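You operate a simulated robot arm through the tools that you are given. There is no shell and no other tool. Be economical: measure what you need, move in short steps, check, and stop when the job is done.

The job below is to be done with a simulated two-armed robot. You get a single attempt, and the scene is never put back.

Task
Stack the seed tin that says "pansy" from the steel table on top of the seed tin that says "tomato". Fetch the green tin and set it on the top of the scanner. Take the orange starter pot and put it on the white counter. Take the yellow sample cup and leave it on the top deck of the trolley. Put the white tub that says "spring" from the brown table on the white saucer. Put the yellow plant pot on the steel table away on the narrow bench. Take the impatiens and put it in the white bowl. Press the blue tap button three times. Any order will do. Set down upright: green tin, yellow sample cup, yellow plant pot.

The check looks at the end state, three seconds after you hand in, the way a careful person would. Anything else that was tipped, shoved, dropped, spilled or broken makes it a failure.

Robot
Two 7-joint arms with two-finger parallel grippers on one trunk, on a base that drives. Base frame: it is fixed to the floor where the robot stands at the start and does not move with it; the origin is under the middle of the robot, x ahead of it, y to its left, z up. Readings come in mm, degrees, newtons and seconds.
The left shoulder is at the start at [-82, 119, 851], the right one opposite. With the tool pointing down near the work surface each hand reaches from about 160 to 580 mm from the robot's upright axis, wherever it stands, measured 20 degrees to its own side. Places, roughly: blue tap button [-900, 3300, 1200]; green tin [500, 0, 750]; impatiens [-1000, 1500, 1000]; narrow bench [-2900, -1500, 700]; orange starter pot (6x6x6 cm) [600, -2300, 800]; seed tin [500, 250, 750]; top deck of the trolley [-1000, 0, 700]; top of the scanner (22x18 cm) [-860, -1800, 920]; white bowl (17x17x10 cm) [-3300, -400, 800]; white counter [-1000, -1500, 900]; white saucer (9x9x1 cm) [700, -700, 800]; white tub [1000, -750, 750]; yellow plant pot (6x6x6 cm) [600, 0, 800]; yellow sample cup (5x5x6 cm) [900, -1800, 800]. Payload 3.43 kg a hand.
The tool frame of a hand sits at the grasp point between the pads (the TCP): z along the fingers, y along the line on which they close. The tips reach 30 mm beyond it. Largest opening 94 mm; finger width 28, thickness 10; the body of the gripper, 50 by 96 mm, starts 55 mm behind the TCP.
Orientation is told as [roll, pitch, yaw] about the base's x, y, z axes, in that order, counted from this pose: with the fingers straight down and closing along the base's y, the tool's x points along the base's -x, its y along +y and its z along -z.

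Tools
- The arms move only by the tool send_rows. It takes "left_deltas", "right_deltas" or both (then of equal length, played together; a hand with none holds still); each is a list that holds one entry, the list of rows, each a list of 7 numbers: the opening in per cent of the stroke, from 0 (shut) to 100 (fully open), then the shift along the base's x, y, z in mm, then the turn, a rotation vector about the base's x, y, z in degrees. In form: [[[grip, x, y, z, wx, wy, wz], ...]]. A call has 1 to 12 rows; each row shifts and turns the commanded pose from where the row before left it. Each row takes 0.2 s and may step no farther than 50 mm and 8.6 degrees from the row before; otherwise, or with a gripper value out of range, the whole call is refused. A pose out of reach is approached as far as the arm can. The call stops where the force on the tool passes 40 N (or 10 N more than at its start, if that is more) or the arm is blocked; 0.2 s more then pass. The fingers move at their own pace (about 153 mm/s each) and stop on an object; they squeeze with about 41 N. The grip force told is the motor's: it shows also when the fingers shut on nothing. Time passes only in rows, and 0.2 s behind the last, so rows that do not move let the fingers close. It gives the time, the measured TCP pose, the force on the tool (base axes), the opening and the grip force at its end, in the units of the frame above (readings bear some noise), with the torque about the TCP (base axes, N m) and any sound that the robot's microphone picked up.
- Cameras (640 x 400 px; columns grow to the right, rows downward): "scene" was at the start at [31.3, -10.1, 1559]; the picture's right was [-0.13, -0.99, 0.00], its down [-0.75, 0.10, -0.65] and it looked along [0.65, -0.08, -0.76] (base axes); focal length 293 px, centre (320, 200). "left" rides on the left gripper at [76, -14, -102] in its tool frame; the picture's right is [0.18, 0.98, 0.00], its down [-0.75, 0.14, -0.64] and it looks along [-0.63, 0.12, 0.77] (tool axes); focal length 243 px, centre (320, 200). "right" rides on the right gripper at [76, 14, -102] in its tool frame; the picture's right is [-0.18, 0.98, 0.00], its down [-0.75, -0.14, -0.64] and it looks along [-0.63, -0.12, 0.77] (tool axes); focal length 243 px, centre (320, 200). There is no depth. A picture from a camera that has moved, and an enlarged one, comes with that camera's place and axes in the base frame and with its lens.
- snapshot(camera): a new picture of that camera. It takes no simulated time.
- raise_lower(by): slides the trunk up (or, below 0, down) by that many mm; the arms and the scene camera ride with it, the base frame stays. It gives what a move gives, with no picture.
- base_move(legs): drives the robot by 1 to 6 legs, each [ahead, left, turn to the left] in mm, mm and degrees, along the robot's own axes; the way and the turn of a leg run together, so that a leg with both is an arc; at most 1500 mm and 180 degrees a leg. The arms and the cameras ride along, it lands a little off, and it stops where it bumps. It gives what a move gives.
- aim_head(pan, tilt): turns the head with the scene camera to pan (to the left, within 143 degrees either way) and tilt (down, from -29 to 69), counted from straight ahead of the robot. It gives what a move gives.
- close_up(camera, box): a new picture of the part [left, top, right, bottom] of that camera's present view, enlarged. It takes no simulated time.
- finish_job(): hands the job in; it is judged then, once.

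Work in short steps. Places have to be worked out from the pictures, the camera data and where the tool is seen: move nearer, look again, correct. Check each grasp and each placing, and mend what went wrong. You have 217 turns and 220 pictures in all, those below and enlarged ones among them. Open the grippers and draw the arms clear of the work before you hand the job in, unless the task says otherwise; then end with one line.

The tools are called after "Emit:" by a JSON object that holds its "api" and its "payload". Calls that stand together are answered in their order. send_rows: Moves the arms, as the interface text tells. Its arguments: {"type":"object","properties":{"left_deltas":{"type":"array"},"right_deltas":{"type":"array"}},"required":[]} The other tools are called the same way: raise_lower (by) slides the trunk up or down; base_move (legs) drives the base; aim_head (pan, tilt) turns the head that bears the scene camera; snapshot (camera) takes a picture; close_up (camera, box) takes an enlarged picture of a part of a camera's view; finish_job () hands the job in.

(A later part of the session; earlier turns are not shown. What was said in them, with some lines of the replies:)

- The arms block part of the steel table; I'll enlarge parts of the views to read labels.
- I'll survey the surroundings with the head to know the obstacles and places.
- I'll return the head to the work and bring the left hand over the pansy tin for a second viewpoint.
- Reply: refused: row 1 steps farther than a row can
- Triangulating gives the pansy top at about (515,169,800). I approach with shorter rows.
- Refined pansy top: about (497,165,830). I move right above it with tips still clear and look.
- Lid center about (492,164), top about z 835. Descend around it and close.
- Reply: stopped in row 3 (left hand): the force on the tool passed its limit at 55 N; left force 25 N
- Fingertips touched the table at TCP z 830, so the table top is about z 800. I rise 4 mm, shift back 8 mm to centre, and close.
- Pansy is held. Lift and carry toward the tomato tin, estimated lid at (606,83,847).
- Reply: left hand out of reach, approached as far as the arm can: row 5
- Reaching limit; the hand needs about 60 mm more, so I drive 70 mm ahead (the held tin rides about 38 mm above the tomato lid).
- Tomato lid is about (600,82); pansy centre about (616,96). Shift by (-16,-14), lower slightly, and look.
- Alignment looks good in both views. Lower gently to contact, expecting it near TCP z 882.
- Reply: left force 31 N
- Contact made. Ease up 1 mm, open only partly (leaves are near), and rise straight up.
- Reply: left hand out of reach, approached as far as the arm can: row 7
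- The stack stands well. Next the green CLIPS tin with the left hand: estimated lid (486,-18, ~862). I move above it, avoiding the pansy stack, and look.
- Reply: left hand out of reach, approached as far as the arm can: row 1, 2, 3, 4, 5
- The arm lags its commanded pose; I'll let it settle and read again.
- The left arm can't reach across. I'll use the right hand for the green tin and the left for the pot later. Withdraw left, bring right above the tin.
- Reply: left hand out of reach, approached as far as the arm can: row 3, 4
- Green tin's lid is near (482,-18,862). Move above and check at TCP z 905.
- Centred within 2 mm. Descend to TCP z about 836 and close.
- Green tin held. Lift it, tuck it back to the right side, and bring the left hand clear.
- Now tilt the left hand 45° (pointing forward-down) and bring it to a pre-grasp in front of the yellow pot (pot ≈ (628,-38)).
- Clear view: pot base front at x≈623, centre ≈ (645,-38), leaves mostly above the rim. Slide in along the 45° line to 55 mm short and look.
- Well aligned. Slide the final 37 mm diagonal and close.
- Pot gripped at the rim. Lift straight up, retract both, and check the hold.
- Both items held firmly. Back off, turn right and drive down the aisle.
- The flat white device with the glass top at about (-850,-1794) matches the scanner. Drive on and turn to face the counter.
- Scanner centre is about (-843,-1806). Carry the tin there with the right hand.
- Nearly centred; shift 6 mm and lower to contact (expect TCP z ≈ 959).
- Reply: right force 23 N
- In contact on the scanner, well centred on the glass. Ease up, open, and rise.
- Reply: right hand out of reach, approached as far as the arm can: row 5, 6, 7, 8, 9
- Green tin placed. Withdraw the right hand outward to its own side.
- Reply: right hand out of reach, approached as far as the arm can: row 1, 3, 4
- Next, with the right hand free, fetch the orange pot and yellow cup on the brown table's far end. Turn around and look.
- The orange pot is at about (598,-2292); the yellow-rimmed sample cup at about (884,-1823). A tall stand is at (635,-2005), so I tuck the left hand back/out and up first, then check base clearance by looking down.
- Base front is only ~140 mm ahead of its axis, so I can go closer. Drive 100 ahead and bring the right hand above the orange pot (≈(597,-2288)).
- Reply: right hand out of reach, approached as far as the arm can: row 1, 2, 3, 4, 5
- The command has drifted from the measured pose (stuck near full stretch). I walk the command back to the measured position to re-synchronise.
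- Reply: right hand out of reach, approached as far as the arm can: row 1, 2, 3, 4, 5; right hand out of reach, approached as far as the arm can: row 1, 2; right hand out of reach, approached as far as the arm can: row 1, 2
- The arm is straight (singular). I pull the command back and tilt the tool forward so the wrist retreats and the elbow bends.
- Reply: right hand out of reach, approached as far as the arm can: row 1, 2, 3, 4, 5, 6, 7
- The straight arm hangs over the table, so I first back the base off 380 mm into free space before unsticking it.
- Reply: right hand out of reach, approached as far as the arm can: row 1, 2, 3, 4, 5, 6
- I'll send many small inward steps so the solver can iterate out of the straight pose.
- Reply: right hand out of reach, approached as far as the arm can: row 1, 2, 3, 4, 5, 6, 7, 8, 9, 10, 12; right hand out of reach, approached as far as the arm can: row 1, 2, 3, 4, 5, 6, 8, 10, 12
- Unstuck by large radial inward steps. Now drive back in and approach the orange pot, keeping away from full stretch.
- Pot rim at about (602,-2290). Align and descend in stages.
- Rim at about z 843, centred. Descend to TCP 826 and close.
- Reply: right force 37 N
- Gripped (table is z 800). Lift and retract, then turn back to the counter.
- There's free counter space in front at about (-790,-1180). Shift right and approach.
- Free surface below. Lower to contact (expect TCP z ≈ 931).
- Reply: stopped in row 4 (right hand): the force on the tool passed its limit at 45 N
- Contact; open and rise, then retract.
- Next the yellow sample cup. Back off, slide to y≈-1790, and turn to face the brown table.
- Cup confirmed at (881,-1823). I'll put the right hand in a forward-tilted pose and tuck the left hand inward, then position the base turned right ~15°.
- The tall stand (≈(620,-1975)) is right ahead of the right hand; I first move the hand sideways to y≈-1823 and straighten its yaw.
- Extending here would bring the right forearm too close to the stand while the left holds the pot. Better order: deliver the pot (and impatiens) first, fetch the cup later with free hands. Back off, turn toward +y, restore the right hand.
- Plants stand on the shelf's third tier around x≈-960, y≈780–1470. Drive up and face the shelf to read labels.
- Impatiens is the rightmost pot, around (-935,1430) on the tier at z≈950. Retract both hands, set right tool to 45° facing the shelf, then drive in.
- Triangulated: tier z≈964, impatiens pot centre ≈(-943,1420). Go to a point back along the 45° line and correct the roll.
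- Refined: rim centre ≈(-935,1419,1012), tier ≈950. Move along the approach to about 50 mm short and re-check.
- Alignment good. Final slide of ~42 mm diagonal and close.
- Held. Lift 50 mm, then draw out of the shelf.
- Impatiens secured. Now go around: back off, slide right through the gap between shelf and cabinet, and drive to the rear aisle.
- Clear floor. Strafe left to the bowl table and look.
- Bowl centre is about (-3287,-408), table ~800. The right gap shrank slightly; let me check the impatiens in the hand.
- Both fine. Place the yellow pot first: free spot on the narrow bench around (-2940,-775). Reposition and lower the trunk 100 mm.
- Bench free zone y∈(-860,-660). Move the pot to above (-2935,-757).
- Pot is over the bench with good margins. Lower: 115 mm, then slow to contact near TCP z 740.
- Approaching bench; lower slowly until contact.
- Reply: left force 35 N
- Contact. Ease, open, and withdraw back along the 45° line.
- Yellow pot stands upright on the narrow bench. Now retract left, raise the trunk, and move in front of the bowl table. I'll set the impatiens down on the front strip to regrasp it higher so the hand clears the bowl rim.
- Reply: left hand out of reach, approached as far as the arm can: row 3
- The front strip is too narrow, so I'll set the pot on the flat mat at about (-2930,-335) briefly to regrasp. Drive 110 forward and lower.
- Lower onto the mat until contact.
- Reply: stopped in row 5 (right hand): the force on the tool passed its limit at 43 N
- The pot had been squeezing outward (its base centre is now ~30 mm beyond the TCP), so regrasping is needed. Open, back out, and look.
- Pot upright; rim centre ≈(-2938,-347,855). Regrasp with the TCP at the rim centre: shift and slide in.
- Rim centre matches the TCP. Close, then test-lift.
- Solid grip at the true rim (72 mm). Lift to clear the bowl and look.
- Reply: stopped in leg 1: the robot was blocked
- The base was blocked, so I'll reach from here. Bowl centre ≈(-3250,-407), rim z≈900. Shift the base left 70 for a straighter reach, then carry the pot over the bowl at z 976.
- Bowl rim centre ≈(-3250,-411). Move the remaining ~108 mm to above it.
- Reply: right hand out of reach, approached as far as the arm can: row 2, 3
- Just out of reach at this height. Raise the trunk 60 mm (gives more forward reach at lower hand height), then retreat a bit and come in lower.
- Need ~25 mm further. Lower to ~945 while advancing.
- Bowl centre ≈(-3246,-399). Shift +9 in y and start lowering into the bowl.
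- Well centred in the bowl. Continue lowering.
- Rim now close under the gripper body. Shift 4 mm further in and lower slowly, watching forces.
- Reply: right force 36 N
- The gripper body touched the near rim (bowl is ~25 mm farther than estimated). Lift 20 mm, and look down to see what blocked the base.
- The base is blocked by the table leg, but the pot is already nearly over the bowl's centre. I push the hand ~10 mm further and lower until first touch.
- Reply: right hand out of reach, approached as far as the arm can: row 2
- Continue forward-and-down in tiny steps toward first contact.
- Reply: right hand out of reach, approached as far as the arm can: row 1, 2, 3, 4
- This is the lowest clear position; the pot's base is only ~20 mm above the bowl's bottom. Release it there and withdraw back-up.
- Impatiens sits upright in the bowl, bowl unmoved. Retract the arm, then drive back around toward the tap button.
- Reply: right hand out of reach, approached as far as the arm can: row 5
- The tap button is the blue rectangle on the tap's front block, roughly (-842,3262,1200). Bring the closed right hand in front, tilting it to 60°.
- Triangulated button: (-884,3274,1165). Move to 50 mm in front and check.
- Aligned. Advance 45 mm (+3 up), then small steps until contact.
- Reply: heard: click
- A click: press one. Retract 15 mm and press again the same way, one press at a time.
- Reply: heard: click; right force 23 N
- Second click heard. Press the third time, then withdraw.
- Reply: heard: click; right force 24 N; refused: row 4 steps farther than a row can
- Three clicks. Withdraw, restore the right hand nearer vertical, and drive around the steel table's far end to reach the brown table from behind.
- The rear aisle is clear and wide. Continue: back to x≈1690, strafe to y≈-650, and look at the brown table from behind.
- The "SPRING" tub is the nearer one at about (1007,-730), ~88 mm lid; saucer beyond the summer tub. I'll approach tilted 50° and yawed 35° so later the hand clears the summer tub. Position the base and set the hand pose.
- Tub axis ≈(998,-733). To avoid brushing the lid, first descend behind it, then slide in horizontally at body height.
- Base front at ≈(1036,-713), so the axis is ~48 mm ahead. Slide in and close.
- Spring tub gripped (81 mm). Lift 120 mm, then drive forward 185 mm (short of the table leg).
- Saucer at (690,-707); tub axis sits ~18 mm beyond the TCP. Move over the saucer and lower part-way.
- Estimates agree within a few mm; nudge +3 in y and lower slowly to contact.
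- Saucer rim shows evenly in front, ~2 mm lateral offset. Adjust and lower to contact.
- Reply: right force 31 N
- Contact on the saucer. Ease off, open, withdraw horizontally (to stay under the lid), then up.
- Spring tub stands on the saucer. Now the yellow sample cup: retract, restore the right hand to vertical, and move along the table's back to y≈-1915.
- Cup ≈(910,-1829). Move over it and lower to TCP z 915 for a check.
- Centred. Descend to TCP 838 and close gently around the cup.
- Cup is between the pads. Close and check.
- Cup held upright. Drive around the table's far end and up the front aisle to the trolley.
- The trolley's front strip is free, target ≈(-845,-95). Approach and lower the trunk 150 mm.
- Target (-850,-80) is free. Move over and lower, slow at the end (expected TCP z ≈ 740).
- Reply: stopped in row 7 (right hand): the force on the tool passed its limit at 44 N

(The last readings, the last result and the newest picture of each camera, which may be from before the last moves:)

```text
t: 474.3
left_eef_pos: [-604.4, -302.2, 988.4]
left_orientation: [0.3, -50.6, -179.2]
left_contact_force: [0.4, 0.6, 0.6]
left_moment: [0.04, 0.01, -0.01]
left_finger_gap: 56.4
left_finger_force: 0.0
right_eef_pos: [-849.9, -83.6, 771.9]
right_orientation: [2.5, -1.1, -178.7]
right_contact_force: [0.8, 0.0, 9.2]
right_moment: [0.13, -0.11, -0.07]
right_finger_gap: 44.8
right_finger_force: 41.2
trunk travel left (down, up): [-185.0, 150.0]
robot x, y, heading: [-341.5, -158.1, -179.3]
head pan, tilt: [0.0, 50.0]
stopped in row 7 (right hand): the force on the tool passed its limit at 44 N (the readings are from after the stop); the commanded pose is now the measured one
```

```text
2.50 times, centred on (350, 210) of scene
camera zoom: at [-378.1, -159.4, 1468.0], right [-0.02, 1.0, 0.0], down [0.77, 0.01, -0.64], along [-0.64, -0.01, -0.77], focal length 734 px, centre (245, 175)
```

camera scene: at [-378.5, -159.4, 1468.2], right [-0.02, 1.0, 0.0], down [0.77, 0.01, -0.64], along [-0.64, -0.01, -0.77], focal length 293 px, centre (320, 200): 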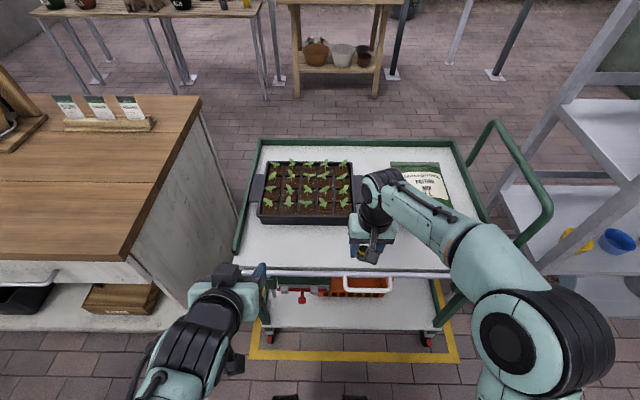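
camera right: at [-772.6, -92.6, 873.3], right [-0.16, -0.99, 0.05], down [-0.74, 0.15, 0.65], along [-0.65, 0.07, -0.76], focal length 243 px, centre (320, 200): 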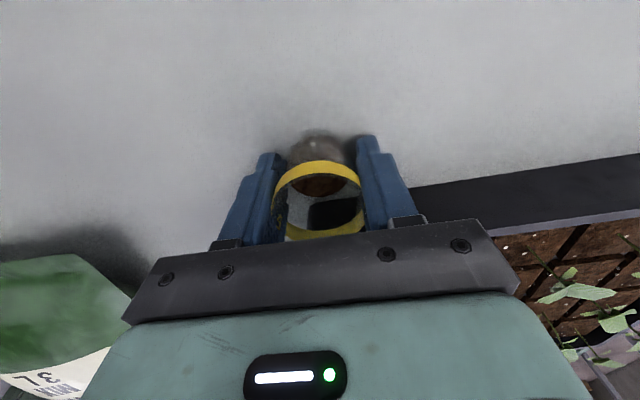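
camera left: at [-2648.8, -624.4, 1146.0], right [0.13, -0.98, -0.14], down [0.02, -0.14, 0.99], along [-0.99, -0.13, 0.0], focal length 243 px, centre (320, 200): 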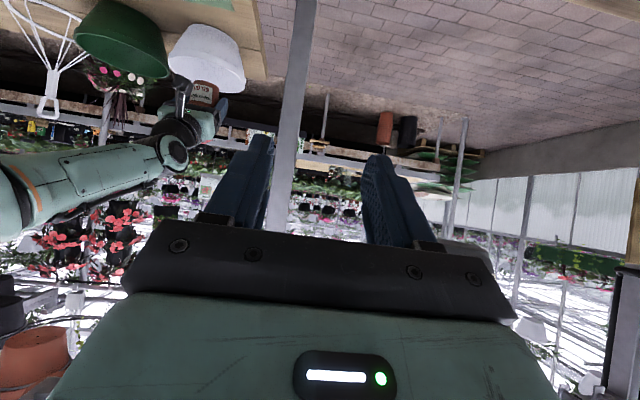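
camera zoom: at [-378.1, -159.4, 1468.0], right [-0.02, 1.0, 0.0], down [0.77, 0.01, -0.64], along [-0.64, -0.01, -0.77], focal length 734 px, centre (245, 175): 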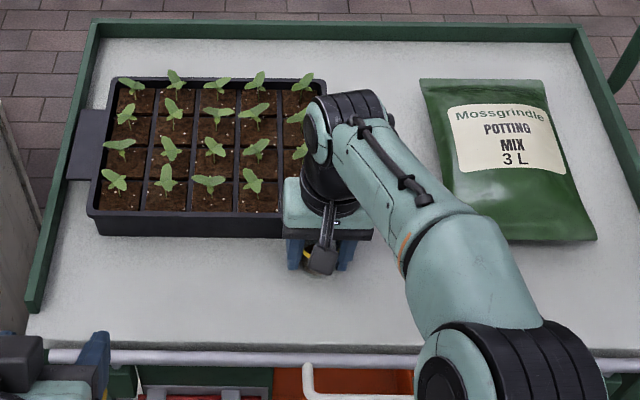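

The cup touched the deck (deck z≈732). Ease off, open, and rise straight up.

Emit:
{"api": "send_rows", "payload": {"right_deltas": [[[0, 0, 0, 1, 0, 0, 0], [70, 0, 0, 0, 0, 0, 0], [85, 0, 0, 0, 0, 0, 0], [85, 0, 0, 15, 0, 0, 0], [85, 0, 0, 35, 0, 0, 0], [85, 0, 0, 45, 0, 0, 0], [85, 35, 0, 30, 0, 0, 0], [85, 40, 10, 20, 0, 0, 0], [85, 40, 10, 0, 0, 0, 0]]]}}

Emit:
{"api": "close_up", "payload": {"camera": "scene", "box": [230, 130, 470, 290]}}

Emit:
{"api": "snapshot", "payload": {"camera": "right"}}

```text
t: 476.3
left_eef_pos: [-603.6, -302.2, 990.4]
left_orientation: [0.4, -50.7, -179.1]
left_contact_force: [0.0, -0.5, 0.2]
left_moment: [0.02, 0.0, 0.05]
left_finger_gap: 56.6
left_finger_force: 0.0
right_eef_pos: [-733.8, -63.7, 914.0]
right_orientation: [2.4, -1.0, -178.7]
right_contact_force: [-0.1, -0.1, -0.1]
right_moment: [-0.01, -0.03, 0.0]
right_finger_gap: 80.1
right_finger_force: 0.1
trunk travel left (down, up): [-185.0, 150.0]
robot x, y, heading: [-339.2, -160.4, -178.9]
head pan, tilt: [0.0, 50.0]
```

```text
2.50 times, centred on (350, 210) of scene
camera zoom: at [-377.4, -159.1, 1468.1], right [-0.02, 1.0, 0.0], down [0.77, 0.01, -0.64], along [-0.64, -0.01, -0.77], focal length 734 px, centre (245, 175)
```

zoom: 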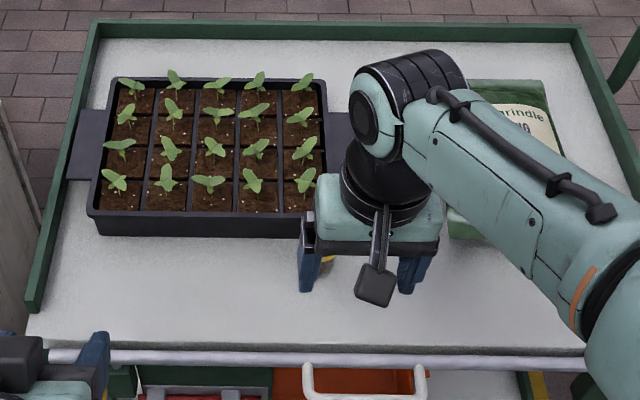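

```text
41 pictures are left
camera right: at [-656.7, -73.6, 1017.0], right [-0.16, -0.99, 0.04], down [-0.75, 0.15, 0.65], along [-0.65, 0.07, -0.76], focal length 243 px, centre (320, 200)
```

right: 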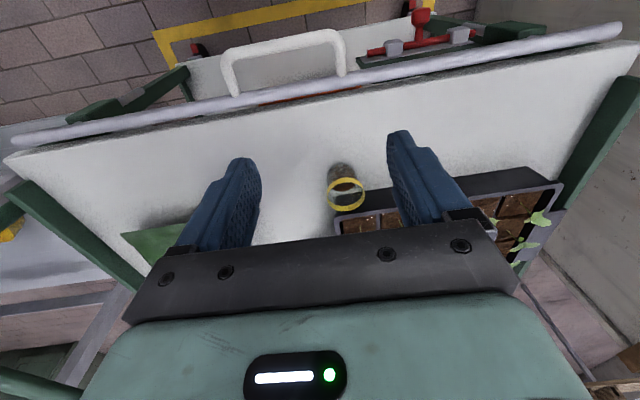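

The cup stands upright on the deck. Back away and do a final check of the counter and steel table.

Emit:
{"api": "base_move", "payload": {"legs": [[-330, 0, 0]]}}

Emit:
{"api": "aim_head", "payload": {"pan": 45, "tilt": 25}}

Emit:
{"api": "close_up", "payload": {"camera": "scene", "box": [60, 120, 460, 370]}}

Emit:
{"api": "aim_head", "payload": {"pan": 0, "tilt": 40}}

Emit:
{"api": "close_up", "payload": {"camera": "scene", "box": [210, 150, 420, 290]}}

Emit:
{"api": "aim_head", "payload": {"pan": -143, "tilt": 35}}

Emit:
{"api": "snapshot", "payload": {"camera": "scene"}}

```text
t: 478.5
left_eef_pos: [-276.9, -296.6, 989.3]
left_orientation: [0.3, -50.6, -179.1]
left_contact_force: [-0.6, 0.6, -0.7]
left_moment: [0.0, 0.01, 0.02]
left_finger_gap: 56.2
left_finger_force: 0.1
right_eef_pos: [-408.9, -58.6, 915.2]
right_orientation: [2.4, -1.1, -178.6]
right_contact_force: [-0.7, 0.7, 0.8]
right_moment: [0.01, 0.0, 0.02]
right_finger_gap: 79.7
right_finger_force: 0.0
trunk travel left (down, up): [-185.0, 150.0]
robot x, y, heading: [-13.5, -153.0, -178.9]
head pan, tilt: [0.0, 50.0]
```

```text
t: 479.6
left_eef_pos: [-278.0, -296.0, 990.3]
left_orientation: [0.3, -50.6, -179.2]
left_contact_force: [-0.9, 0.4, 0.0]
left_moment: [0.01, 0.02, 0.01]
left_finger_gap: 56.5
left_finger_force: 0.0
right_eef_pos: [-409.0, -59.1, 915.1]
right_orientation: [2.4, -0.9, -178.5]
right_contact_force: [-0.2, 0.1, 0.2]
right_moment: [-0.01, -0.02, 0.01]
right_finger_gap: 79.5
right_finger_force: 0.1
trunk travel left (down, up): [-185.0, 150.0]
robot x, y, heading: [-16.0, -154.3, -178.9]
head pan, tilt: [45.0, 25.0]
```

```text
1.60 times, centred on (260, 245) of scene
camera zoom: at [-39.0, -218.3, 1505.6], right [-0.72, 0.69, 0.0], down [0.29, 0.3, -0.91], along [-0.63, -0.65, -0.42], focal length 470 px, centre (416, 128)
```

zoom: 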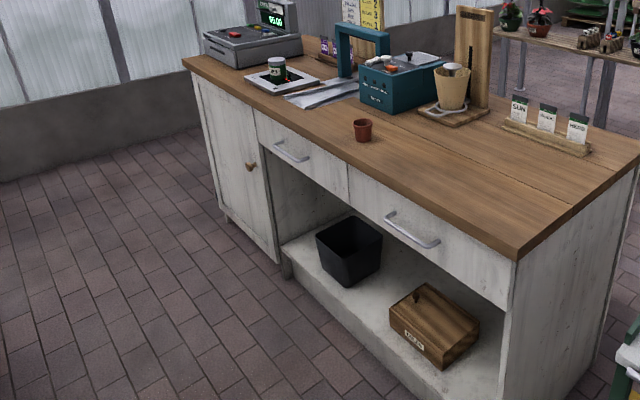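

```text
t: 480.7
left_eef_pos: [-278.2, -296.4, 989.3]
left_orientation: [0.3, -50.7, -179.2]
left_contact_force: [-0.1, -0.5, 0.5]
left_moment: [0.02, 0.04, 0.01]
left_finger_gap: 56.2
left_finger_force: 0.0
right_eef_pos: [-409.1, -59.4, 914.1]
right_orientation: [2.5, -0.9, -178.6]
right_contact_force: [-0.7, -0.4, 0.5]
right_moment: [0.03, -0.01, 0.0]
right_finger_gap: 79.8
right_finger_force: 0.1
trunk travel left (down, up): [-185.0, 150.0]
robot x, y, heading: [-17.4, -149.6, -178.8]
head pan, tilt: [0.0, 40.0]
```

```text
2.86 times, centred on (315, 220) of scene
camera zoom: at [-60.1, -153.7, 1482.3], right [-0.02, 1.0, 0.0], down [0.64, 0.01, -0.77], along [-0.77, -0.02, -0.64], focal length 838 px, centre (334, 143)
```

zoom: 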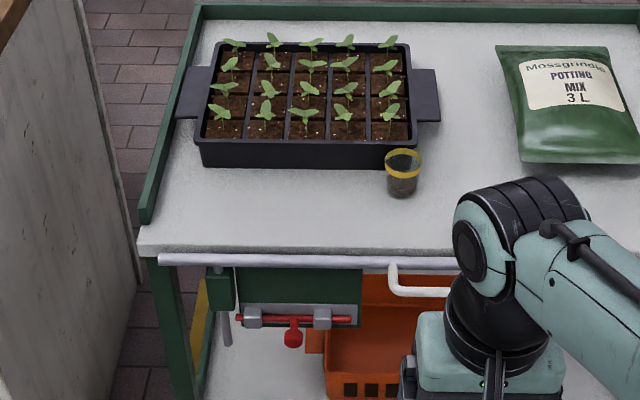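

```text
t: 483.0
left_eef_pos: [-278.7, -298.3, 989.9]
left_orientation: [0.3, -50.6, -179.2]
left_contact_force: [0.1, 0.4, -0.3]
left_moment: [0.0, 0.04, 0.01]
left_finger_gap: 56.4
left_finger_force: 0.0
right_eef_pos: [-409.8, -59.3, 914.4]
right_orientation: [2.4, -0.9, -178.6]
right_contact_force: [-0.2, -0.1, 0.3]
right_moment: [-0.01, 0.0, -0.04]
right_finger_gap: 80.1
right_finger_force: 0.1
trunk travel left (down, up): [-185.0, 150.0]
robot x, y, heading: [-12.1, -153.9, -178.8]
head pan, tilt: [-143.0, 35.0]
```

```text
38 pictures are left
camera scene: at [94.1, -97.4, 1489.9], right [0.62, -0.79, 0.0], down [-0.45, -0.35, -0.82], along [0.64, 0.51, -0.57], focal length 293 px, centre (320, 200)
```

scene: 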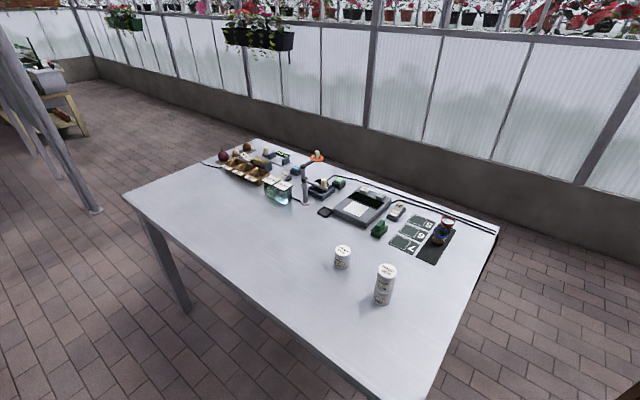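

Everything is in place: green tin on the scanner, orange pot on the counter, cup on the deck, stack standing. Open both grippers fully and hand in.

Emit:
{"api": "send_rows", "payload": {"left_deltas": [[[100, 0, 0, 0, 0, 0, 0], [100, 0, 0, 0, 0, 0, 0]]], "right_deltas": [[[100, 0, 0, 0, 0, 0, 0], [100, 0, 0, 0, 0, 0, 0]]]}}

Emit:
{"api": "finish_job", "payload": {}}

```text
t: 483.6
left_eef_pos: [-277.8, -296.1, 989.5]
left_orientation: [0.3, -50.7, -179.1]
left_contact_force: [0.2, 0.6, -0.4]
left_moment: [0.01, 0.07, 0.02]
left_finger_gap: 93.7
left_finger_force: 0.0
right_eef_pos: [-408.9, -59.9, 914.9]
right_orientation: [2.4, -1.0, -178.6]
right_contact_force: [-0.5, 0.5, 0.5]
right_moment: [-0.01, 0.02, 0.0]
right_finger_gap: 94.1
right_finger_force: 0.0
trunk travel left (down, up): [-185.0, 150.0]
robot x, y, heading: [-12.8, -153.7, -178.8]
head pan, tilt: [-143.0, 35.0]
```

```text
The job is handed in.
```

All eight tasks are done and handed in: every item is in its place, the three tins and pots you wanted upright are upright, and three clicks were heard at the blue tap button. The impatiens was released about 20 mm above the bottom of the white bowl and landed upright.
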